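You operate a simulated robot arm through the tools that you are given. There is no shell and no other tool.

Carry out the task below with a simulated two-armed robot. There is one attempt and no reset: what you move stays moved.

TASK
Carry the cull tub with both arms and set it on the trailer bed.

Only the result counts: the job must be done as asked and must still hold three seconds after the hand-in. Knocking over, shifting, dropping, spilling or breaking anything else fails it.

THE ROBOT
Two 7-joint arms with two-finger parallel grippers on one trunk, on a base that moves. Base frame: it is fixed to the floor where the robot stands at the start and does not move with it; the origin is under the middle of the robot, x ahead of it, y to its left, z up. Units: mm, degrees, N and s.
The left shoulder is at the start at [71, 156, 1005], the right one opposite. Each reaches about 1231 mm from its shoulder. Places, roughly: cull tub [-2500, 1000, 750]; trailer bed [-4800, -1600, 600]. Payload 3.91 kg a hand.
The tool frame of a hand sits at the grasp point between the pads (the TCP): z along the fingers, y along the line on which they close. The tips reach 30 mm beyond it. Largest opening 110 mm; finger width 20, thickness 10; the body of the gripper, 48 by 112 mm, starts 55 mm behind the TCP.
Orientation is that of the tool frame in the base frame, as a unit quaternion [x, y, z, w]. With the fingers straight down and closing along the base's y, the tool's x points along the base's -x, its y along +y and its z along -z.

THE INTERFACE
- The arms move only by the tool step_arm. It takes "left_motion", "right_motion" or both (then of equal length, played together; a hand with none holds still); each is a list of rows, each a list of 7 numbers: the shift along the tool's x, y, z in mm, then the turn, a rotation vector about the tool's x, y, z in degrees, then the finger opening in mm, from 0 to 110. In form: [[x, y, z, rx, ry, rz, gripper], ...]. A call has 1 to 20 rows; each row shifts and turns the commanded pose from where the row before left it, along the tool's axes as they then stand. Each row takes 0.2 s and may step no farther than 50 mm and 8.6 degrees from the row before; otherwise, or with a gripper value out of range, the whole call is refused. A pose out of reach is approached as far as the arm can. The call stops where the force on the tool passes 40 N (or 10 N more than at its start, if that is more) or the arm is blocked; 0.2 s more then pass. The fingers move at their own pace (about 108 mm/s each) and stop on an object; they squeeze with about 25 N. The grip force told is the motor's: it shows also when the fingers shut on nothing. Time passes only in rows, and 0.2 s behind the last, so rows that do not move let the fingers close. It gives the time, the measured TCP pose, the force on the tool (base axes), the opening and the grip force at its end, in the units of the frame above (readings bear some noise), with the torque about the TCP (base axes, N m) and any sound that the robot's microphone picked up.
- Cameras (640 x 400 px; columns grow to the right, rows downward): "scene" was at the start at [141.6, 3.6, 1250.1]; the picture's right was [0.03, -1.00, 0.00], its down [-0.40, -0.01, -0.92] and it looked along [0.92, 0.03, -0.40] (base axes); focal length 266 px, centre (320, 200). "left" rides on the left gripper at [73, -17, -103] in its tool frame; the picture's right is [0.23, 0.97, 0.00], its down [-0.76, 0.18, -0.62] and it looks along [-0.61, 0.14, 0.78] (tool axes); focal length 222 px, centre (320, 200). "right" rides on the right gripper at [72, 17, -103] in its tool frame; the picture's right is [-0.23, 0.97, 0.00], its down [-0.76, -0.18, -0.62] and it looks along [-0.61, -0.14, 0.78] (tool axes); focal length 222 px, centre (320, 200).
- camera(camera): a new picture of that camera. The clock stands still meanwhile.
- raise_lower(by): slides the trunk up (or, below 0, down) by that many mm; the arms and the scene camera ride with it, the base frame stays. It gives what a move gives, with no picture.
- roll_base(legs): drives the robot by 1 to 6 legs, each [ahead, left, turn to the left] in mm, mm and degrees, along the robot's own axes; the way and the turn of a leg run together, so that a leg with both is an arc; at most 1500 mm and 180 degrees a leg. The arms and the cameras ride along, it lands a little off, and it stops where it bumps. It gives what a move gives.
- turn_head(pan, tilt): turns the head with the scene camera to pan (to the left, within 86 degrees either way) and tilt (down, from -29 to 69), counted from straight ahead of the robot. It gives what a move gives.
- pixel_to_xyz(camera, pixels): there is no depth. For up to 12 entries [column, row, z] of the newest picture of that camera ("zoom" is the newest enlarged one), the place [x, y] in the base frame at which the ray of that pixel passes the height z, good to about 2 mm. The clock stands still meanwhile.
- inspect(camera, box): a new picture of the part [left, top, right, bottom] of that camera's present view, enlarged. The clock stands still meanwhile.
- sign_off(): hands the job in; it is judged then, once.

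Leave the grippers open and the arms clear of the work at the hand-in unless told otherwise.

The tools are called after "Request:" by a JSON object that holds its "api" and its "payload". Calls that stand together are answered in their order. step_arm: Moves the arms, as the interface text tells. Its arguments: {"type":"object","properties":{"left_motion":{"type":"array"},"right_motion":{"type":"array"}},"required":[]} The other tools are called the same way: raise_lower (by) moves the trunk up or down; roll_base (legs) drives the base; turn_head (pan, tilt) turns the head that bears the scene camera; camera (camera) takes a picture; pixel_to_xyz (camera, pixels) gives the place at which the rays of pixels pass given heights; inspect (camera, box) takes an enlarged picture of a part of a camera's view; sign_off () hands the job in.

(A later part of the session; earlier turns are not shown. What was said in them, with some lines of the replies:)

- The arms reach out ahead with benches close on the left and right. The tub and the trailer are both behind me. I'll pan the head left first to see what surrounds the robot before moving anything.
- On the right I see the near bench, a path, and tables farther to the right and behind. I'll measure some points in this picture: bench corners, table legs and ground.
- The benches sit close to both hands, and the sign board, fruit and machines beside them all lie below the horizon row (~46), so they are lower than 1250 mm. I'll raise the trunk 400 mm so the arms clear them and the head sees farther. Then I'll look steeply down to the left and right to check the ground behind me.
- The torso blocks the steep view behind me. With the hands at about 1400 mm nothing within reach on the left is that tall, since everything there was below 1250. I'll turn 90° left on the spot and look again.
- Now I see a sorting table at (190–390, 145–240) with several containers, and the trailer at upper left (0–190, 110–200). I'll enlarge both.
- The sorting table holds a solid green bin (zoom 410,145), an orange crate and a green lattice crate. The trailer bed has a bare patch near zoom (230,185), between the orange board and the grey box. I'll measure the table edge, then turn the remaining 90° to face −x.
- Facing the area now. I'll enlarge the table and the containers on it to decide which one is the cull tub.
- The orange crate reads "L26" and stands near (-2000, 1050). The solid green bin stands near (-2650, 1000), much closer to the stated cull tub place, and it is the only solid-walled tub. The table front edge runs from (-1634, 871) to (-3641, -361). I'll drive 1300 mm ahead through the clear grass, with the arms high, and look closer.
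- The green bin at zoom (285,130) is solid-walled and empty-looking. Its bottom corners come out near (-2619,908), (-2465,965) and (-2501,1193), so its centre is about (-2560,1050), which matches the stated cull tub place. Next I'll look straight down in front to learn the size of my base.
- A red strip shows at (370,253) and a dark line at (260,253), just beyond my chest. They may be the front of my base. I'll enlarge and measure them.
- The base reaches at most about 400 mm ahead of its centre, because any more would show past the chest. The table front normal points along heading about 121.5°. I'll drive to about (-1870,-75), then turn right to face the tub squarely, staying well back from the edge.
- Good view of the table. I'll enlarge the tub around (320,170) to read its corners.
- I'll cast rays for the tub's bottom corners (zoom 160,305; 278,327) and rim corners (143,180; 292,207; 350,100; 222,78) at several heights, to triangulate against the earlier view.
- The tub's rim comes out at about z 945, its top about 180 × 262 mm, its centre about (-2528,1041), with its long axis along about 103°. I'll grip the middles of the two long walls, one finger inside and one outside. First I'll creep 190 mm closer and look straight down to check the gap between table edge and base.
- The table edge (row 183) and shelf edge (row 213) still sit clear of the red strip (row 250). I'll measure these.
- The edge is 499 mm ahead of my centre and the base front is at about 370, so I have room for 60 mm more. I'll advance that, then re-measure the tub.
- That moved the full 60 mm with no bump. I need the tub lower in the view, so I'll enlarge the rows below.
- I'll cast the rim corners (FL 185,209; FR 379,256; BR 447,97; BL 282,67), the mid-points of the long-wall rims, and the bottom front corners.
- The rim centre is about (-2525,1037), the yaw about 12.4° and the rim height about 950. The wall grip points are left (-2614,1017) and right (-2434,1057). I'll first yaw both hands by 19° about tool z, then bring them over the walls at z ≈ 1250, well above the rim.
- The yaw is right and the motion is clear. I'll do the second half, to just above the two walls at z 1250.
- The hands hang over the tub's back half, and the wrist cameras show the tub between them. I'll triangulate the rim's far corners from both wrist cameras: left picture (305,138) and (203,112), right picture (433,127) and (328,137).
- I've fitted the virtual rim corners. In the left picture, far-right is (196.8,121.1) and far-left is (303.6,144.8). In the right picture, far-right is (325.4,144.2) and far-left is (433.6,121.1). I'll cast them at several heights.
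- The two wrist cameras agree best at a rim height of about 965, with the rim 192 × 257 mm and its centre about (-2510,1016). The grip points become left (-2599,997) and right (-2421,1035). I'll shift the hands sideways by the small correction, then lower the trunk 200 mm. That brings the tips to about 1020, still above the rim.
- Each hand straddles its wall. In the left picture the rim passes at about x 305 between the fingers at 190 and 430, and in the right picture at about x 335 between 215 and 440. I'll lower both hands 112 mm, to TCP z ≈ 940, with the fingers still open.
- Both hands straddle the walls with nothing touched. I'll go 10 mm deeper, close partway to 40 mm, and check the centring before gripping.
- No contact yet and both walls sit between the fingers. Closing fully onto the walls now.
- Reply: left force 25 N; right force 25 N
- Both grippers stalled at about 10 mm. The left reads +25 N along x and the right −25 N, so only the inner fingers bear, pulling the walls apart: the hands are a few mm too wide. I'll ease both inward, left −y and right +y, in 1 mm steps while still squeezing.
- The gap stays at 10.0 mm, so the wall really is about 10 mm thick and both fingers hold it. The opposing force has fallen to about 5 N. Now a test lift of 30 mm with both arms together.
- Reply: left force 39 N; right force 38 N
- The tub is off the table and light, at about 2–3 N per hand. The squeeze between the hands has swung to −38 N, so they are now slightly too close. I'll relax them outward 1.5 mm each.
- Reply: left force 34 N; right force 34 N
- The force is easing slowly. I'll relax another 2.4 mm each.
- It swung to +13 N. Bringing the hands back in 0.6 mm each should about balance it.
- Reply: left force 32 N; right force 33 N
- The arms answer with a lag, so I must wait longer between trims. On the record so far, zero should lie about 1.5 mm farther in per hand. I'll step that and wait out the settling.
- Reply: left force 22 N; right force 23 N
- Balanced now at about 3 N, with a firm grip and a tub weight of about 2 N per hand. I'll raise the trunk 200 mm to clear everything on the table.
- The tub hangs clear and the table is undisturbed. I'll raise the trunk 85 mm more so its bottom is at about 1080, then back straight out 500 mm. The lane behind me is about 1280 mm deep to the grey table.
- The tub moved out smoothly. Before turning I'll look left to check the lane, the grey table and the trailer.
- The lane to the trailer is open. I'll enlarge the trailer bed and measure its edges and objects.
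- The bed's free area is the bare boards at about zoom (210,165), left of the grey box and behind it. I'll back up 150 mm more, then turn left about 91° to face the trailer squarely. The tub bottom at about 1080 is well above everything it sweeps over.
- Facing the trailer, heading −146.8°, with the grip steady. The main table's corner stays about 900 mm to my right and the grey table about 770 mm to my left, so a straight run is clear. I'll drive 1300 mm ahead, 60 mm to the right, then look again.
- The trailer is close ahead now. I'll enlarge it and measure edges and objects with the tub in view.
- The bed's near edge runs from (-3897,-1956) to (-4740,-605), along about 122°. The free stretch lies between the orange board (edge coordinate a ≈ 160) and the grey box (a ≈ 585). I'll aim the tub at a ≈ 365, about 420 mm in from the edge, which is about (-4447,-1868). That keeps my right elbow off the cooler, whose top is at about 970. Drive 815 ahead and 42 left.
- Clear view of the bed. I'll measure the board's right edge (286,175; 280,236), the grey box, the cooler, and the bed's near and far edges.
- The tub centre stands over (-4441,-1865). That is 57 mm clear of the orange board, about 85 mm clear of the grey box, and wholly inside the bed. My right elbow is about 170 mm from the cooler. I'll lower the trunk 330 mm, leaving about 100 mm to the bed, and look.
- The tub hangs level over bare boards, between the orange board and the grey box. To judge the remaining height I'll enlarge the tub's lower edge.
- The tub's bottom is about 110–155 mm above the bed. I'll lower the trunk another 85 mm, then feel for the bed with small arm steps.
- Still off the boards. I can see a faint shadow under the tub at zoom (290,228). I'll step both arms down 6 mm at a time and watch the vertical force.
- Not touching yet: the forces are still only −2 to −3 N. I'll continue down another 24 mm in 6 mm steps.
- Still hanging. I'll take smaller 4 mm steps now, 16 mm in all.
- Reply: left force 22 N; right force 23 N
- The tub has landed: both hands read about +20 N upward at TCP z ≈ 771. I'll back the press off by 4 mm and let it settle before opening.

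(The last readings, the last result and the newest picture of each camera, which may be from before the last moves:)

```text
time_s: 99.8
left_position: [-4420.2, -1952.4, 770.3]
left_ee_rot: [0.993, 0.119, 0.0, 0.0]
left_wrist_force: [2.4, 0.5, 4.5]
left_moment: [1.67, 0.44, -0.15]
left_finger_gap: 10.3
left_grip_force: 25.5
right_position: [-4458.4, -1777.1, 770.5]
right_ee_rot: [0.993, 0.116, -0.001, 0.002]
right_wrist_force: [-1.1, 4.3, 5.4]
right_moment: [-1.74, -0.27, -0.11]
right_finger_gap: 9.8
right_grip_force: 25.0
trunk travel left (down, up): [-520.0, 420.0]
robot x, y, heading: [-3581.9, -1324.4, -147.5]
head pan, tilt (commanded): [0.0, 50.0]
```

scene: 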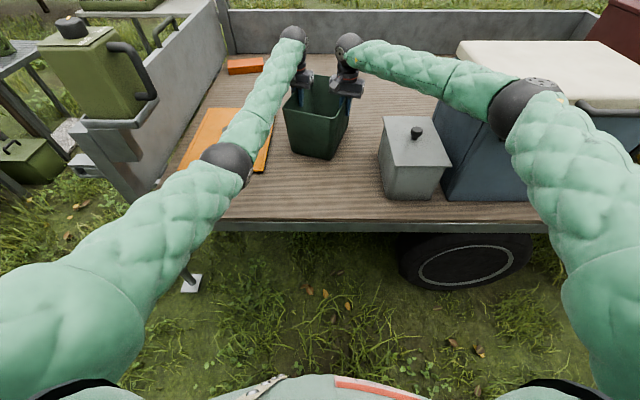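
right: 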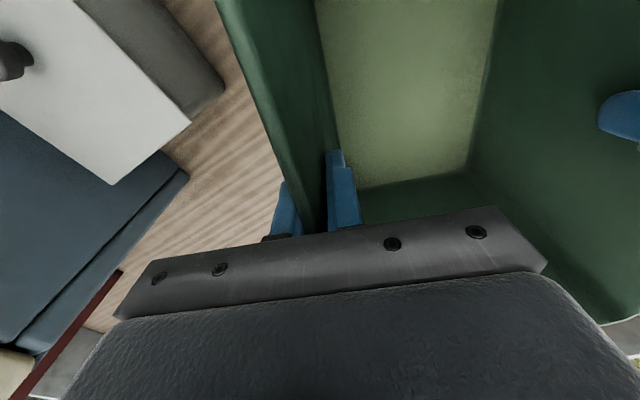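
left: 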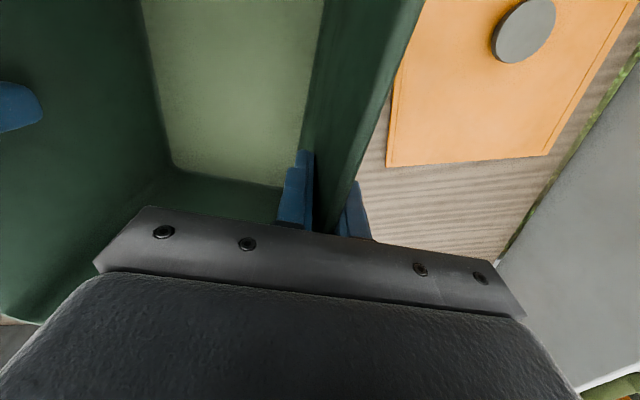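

The tub rests on the bed with only about 5 N of press per hand. I'll open both grippers to 60 mm and check that it stays put.

Request:
{"api": "step_arm", "payload": {"left_motion": [[0, 0, 0, 0, 0, 0, 20], [0, 0, 0, 0, 0, 0, 60], [0, 0, 0, 0, 0, 0, 60], [0, 0, 0, 0, 0, 0, 60]], "right_motion": [[0, 0, 0, 0, 0, 0, 20], [0, 0, 0, 0, 0, 0, 60], [0, 0, 0, 0, 0, 0, 60], [0, 0, 0, 0, 0, 0, 60]]}}

Request:
{"api": "camera", "payload": {"camera": "left"}}

Request:
{"api": "camera", "payload": {"camera": "right"}}

Request:
{"api": "inspect", "payload": {"camera": "scene", "box": [240, 20, 440, 190]}}

```text
time_s: 100.8
left_position: [-4420.8, -1952.0, 769.9]
left_ee_rot: [0.993, 0.116, -0.001, 0.0]
left_wrist_force: [-0.1, 0.3, 0.1]
left_moment: [0.02, -0.01, 0.01]
left_finger_gap: 60.1
left_grip_force: 0.1
right_position: [-4460.4, -1776.5, 769.2]
right_ee_rot: [0.993, 0.116, -0.001, 0.0]
right_wrist_force: [0.4, 0.1, 0.2]
right_moment: [-0.02, -0.01, 0.0]
right_finger_gap: 59.6
right_grip_force: 0.1
trunk travel left (down, up): [-520.0, 420.0]
robot x, y, heading: [-3581.6, -1326.8, -147.3]
head pan, tilt (commanded): [0.0, 50.0]
```

```text
taken
```

left: 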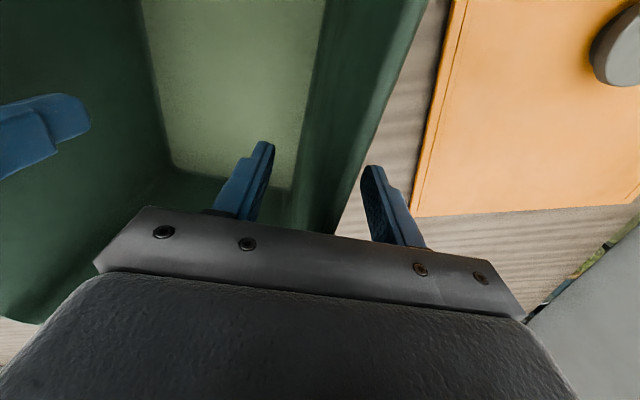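

```text
taken
```

right: 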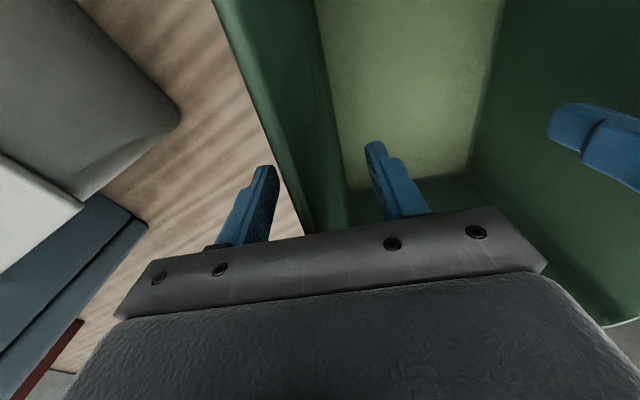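

```text
2.35 times, centred on (340, 105) of scene
```

zoom: 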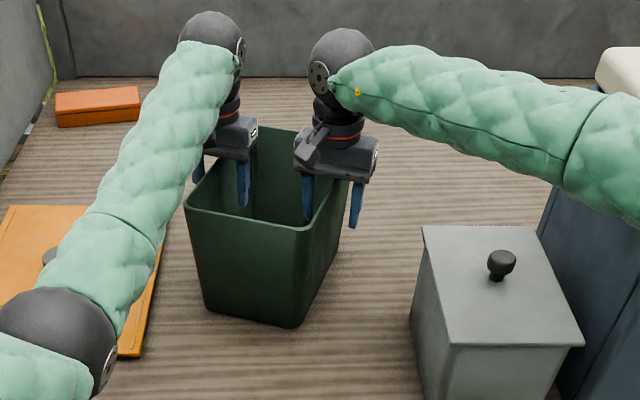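

Released cleanly. Both hands read zero force, and the tub stands upright on the boards. I'll raise the trunk 300 mm straight up to draw the fingers out, then check.

Request:
{"api": "raise_lower", "payload": {"by": 300}}

Request:
{"api": "camera", "payload": {"camera": "scene"}}

```text
time_s: 103.8
left_position: [-4420.2, -1952.0, 1070.9]
left_ee_rot: [0.993, 0.118, -0.001, 0.001]
left_wrist_force: [-0.3, 0.8, -0.6]
left_moment: [0.0, -0.02, 0.0]
left_finger_gap: 59.9
left_grip_force: 0.1
right_position: [-4460.6, -1776.3, 1069.5]
right_ee_rot: [0.993, 0.116, -0.001, 0.0]
right_wrist_force: [1.3, -0.1, 0.2]
right_moment: [0.0, -0.01, -0.02]
right_finger_gap: 60.1
right_grip_force: 0.1
trunk travel left (down, up): [-820.0, 120.0]
robot x, y, heading: [-3579.8, -1323.8, -147.8]
head pan, tilt (commanded): [0.0, 50.0]
```

```text
taken
```

scene: 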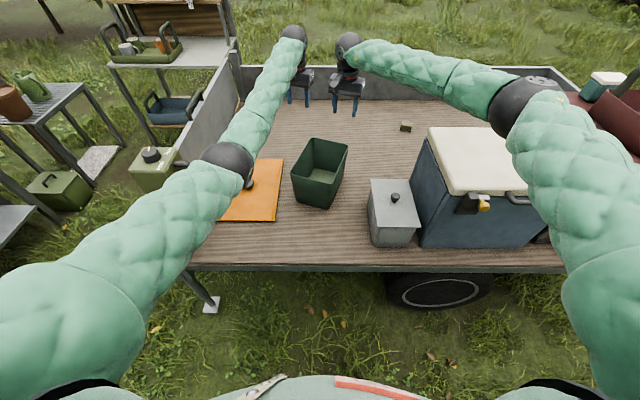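

The tub stands upright on the bed, clear of the orange board and the grey box, and nothing else has moved. I'll open the grippers fully and back away 500 mm along the way I came, then check once more.

Request:
{"api": "step_arm", "payload": {"left_motion": [[0, 0, 0, 0, 0, 0, 110], [0, 0, 0, 0, 0, 0, 110], [0, 0, 0, 0, 0, 0, 110]], "right_motion": [[0, 0, 0, 0, 0, 0, 110], [0, 0, 0, 0, 0, 0, 110], [0, 0, 0, 0, 0, 0, 110]]}}

Request:
{"api": "roll_base", "payload": {"legs": [[-500, 0, 0]]}}

Request:
{"api": "turn_head", "payload": {"pan": 0, "tilt": 40}}

Request:
{"api": "camera", "payload": {"camera": "scene"}}

Request:
{"api": "inspect", "payload": {"camera": "scene", "box": [200, 90, 480, 265]}}

```text
time_s: 104.6
left_position: [-4420.9, -1952.2, 1069.6]
left_ee_rot: [0.993, 0.117, -0.001, 0.0]
left_wrist_force: [0.3, -0.3, -0.9]
left_moment: [0.02, 0.01, -0.01]
left_finger_gap: 109.9
left_grip_force: 0.2
right_position: [-4460.1, -1777.5, 1071.3]
right_ee_rot: [0.993, 0.117, -0.001, 0.0]
right_wrist_force: [-0.2, 0.4, 0.5]
right_moment: [0.01, -0.03, 0.0]
right_finger_gap: 110.0
right_grip_force: 0.1
trunk travel left (down, up): [-820.0, 120.0]
robot x, y, heading: [-3578.9, -1324.6, -147.8]
head pan, tilt (commanded): [0.0, 50.0]
```

```text
time_s: 107.5
left_position: [-4007.7, -1687.1, 1069.3]
left_ee_rot: [0.993, 0.115, -0.001, 0.001]
left_wrist_force: [0.5, -0.1, 0.0]
left_moment: [-0.01, 0.03, 0.01]
left_finger_gap: 110.0
left_grip_force: 0.0
right_position: [-4045.6, -1513.2, 1069.9]
right_ee_rot: [0.993, 0.115, -0.001, 0.0]
right_wrist_force: [0.0, -0.5, -0.2]
right_moment: [0.0, 0.03, 0.01]
right_finger_gap: 110.2
right_grip_force: 0.1
trunk travel left (down, up): [-820.0, 120.0]
robot x, y, heading: [-3168.4, -1063.8, -147.9]
head pan, tilt (commanded): [0.0, 50.0]
```

```text
time_s: 108.2
left_position: [-4006.7, -1687.6, 1070.8]
left_ee_rot: [0.993, 0.116, 0.0, 0.0]
left_wrist_force: [-0.1, 0.2, 0.8]
left_moment: [-0.02, 0.04, 0.0]
left_finger_gap: 110.0
left_grip_force: 0.1
right_position: [-4045.4, -1512.8, 1069.8]
right_ee_rot: [0.993, 0.115, -0.001, 0.0]
right_wrist_force: [0.0, -0.3, 0.1]
right_moment: [-0.01, 0.0, 0.0]
right_finger_gap: 110.2
right_grip_force: 0.1
trunk travel left (down, up): [-820.0, 120.0]
robot x, y, heading: [-3165.6, -1062.4, -147.8]
head pan, tilt (commanded): [0.0, 40.0]
```

```text
taken
```

scene: 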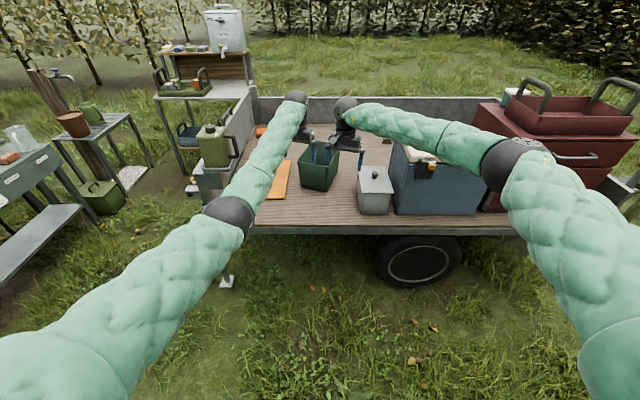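

```text
2.29 times, centred on (340, 178) of scene
```

zoom: 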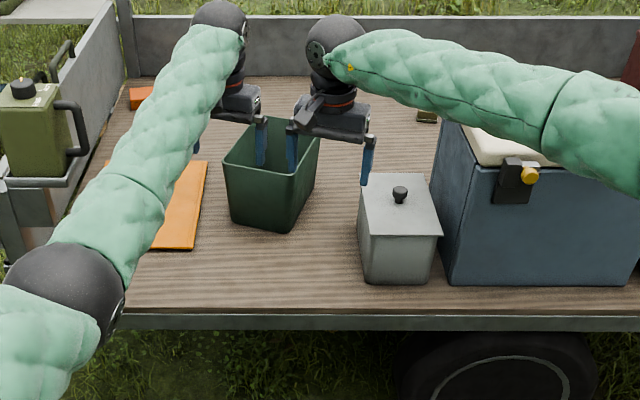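

The tub stands upright on the trailer bed. The board, the grey box, the cooler and the rest are where they were. The hands are open and clear, with no force on either, so I'm handing the job in.

Request:
{"api": "sign_off", "payload": {}}

```text
The job is handed in.
```

The cull tub is on the trailer bed. I carried it with both arms, gripping its two long walls, and handed the job in. The result of the judging has not come back.

- **Which tub:** Nothing on the table was labelled "cull tub". I took it to be the solid green bin, because it stood at the place you gave and was the only solid-walled container there.
- **Placement:** The tub stands upright on bare boards at about (-4440, -1864). It is roughly 55 mm from the orange board and 85 mm from the grey box.
- **Everything else:** In the pictures I took, nothing else on the table or the trailer had moved.
- **Robot:** Both grippers are open and read no force. I raised the arms and backed the robot 500 mm away from the trailer before handing in.
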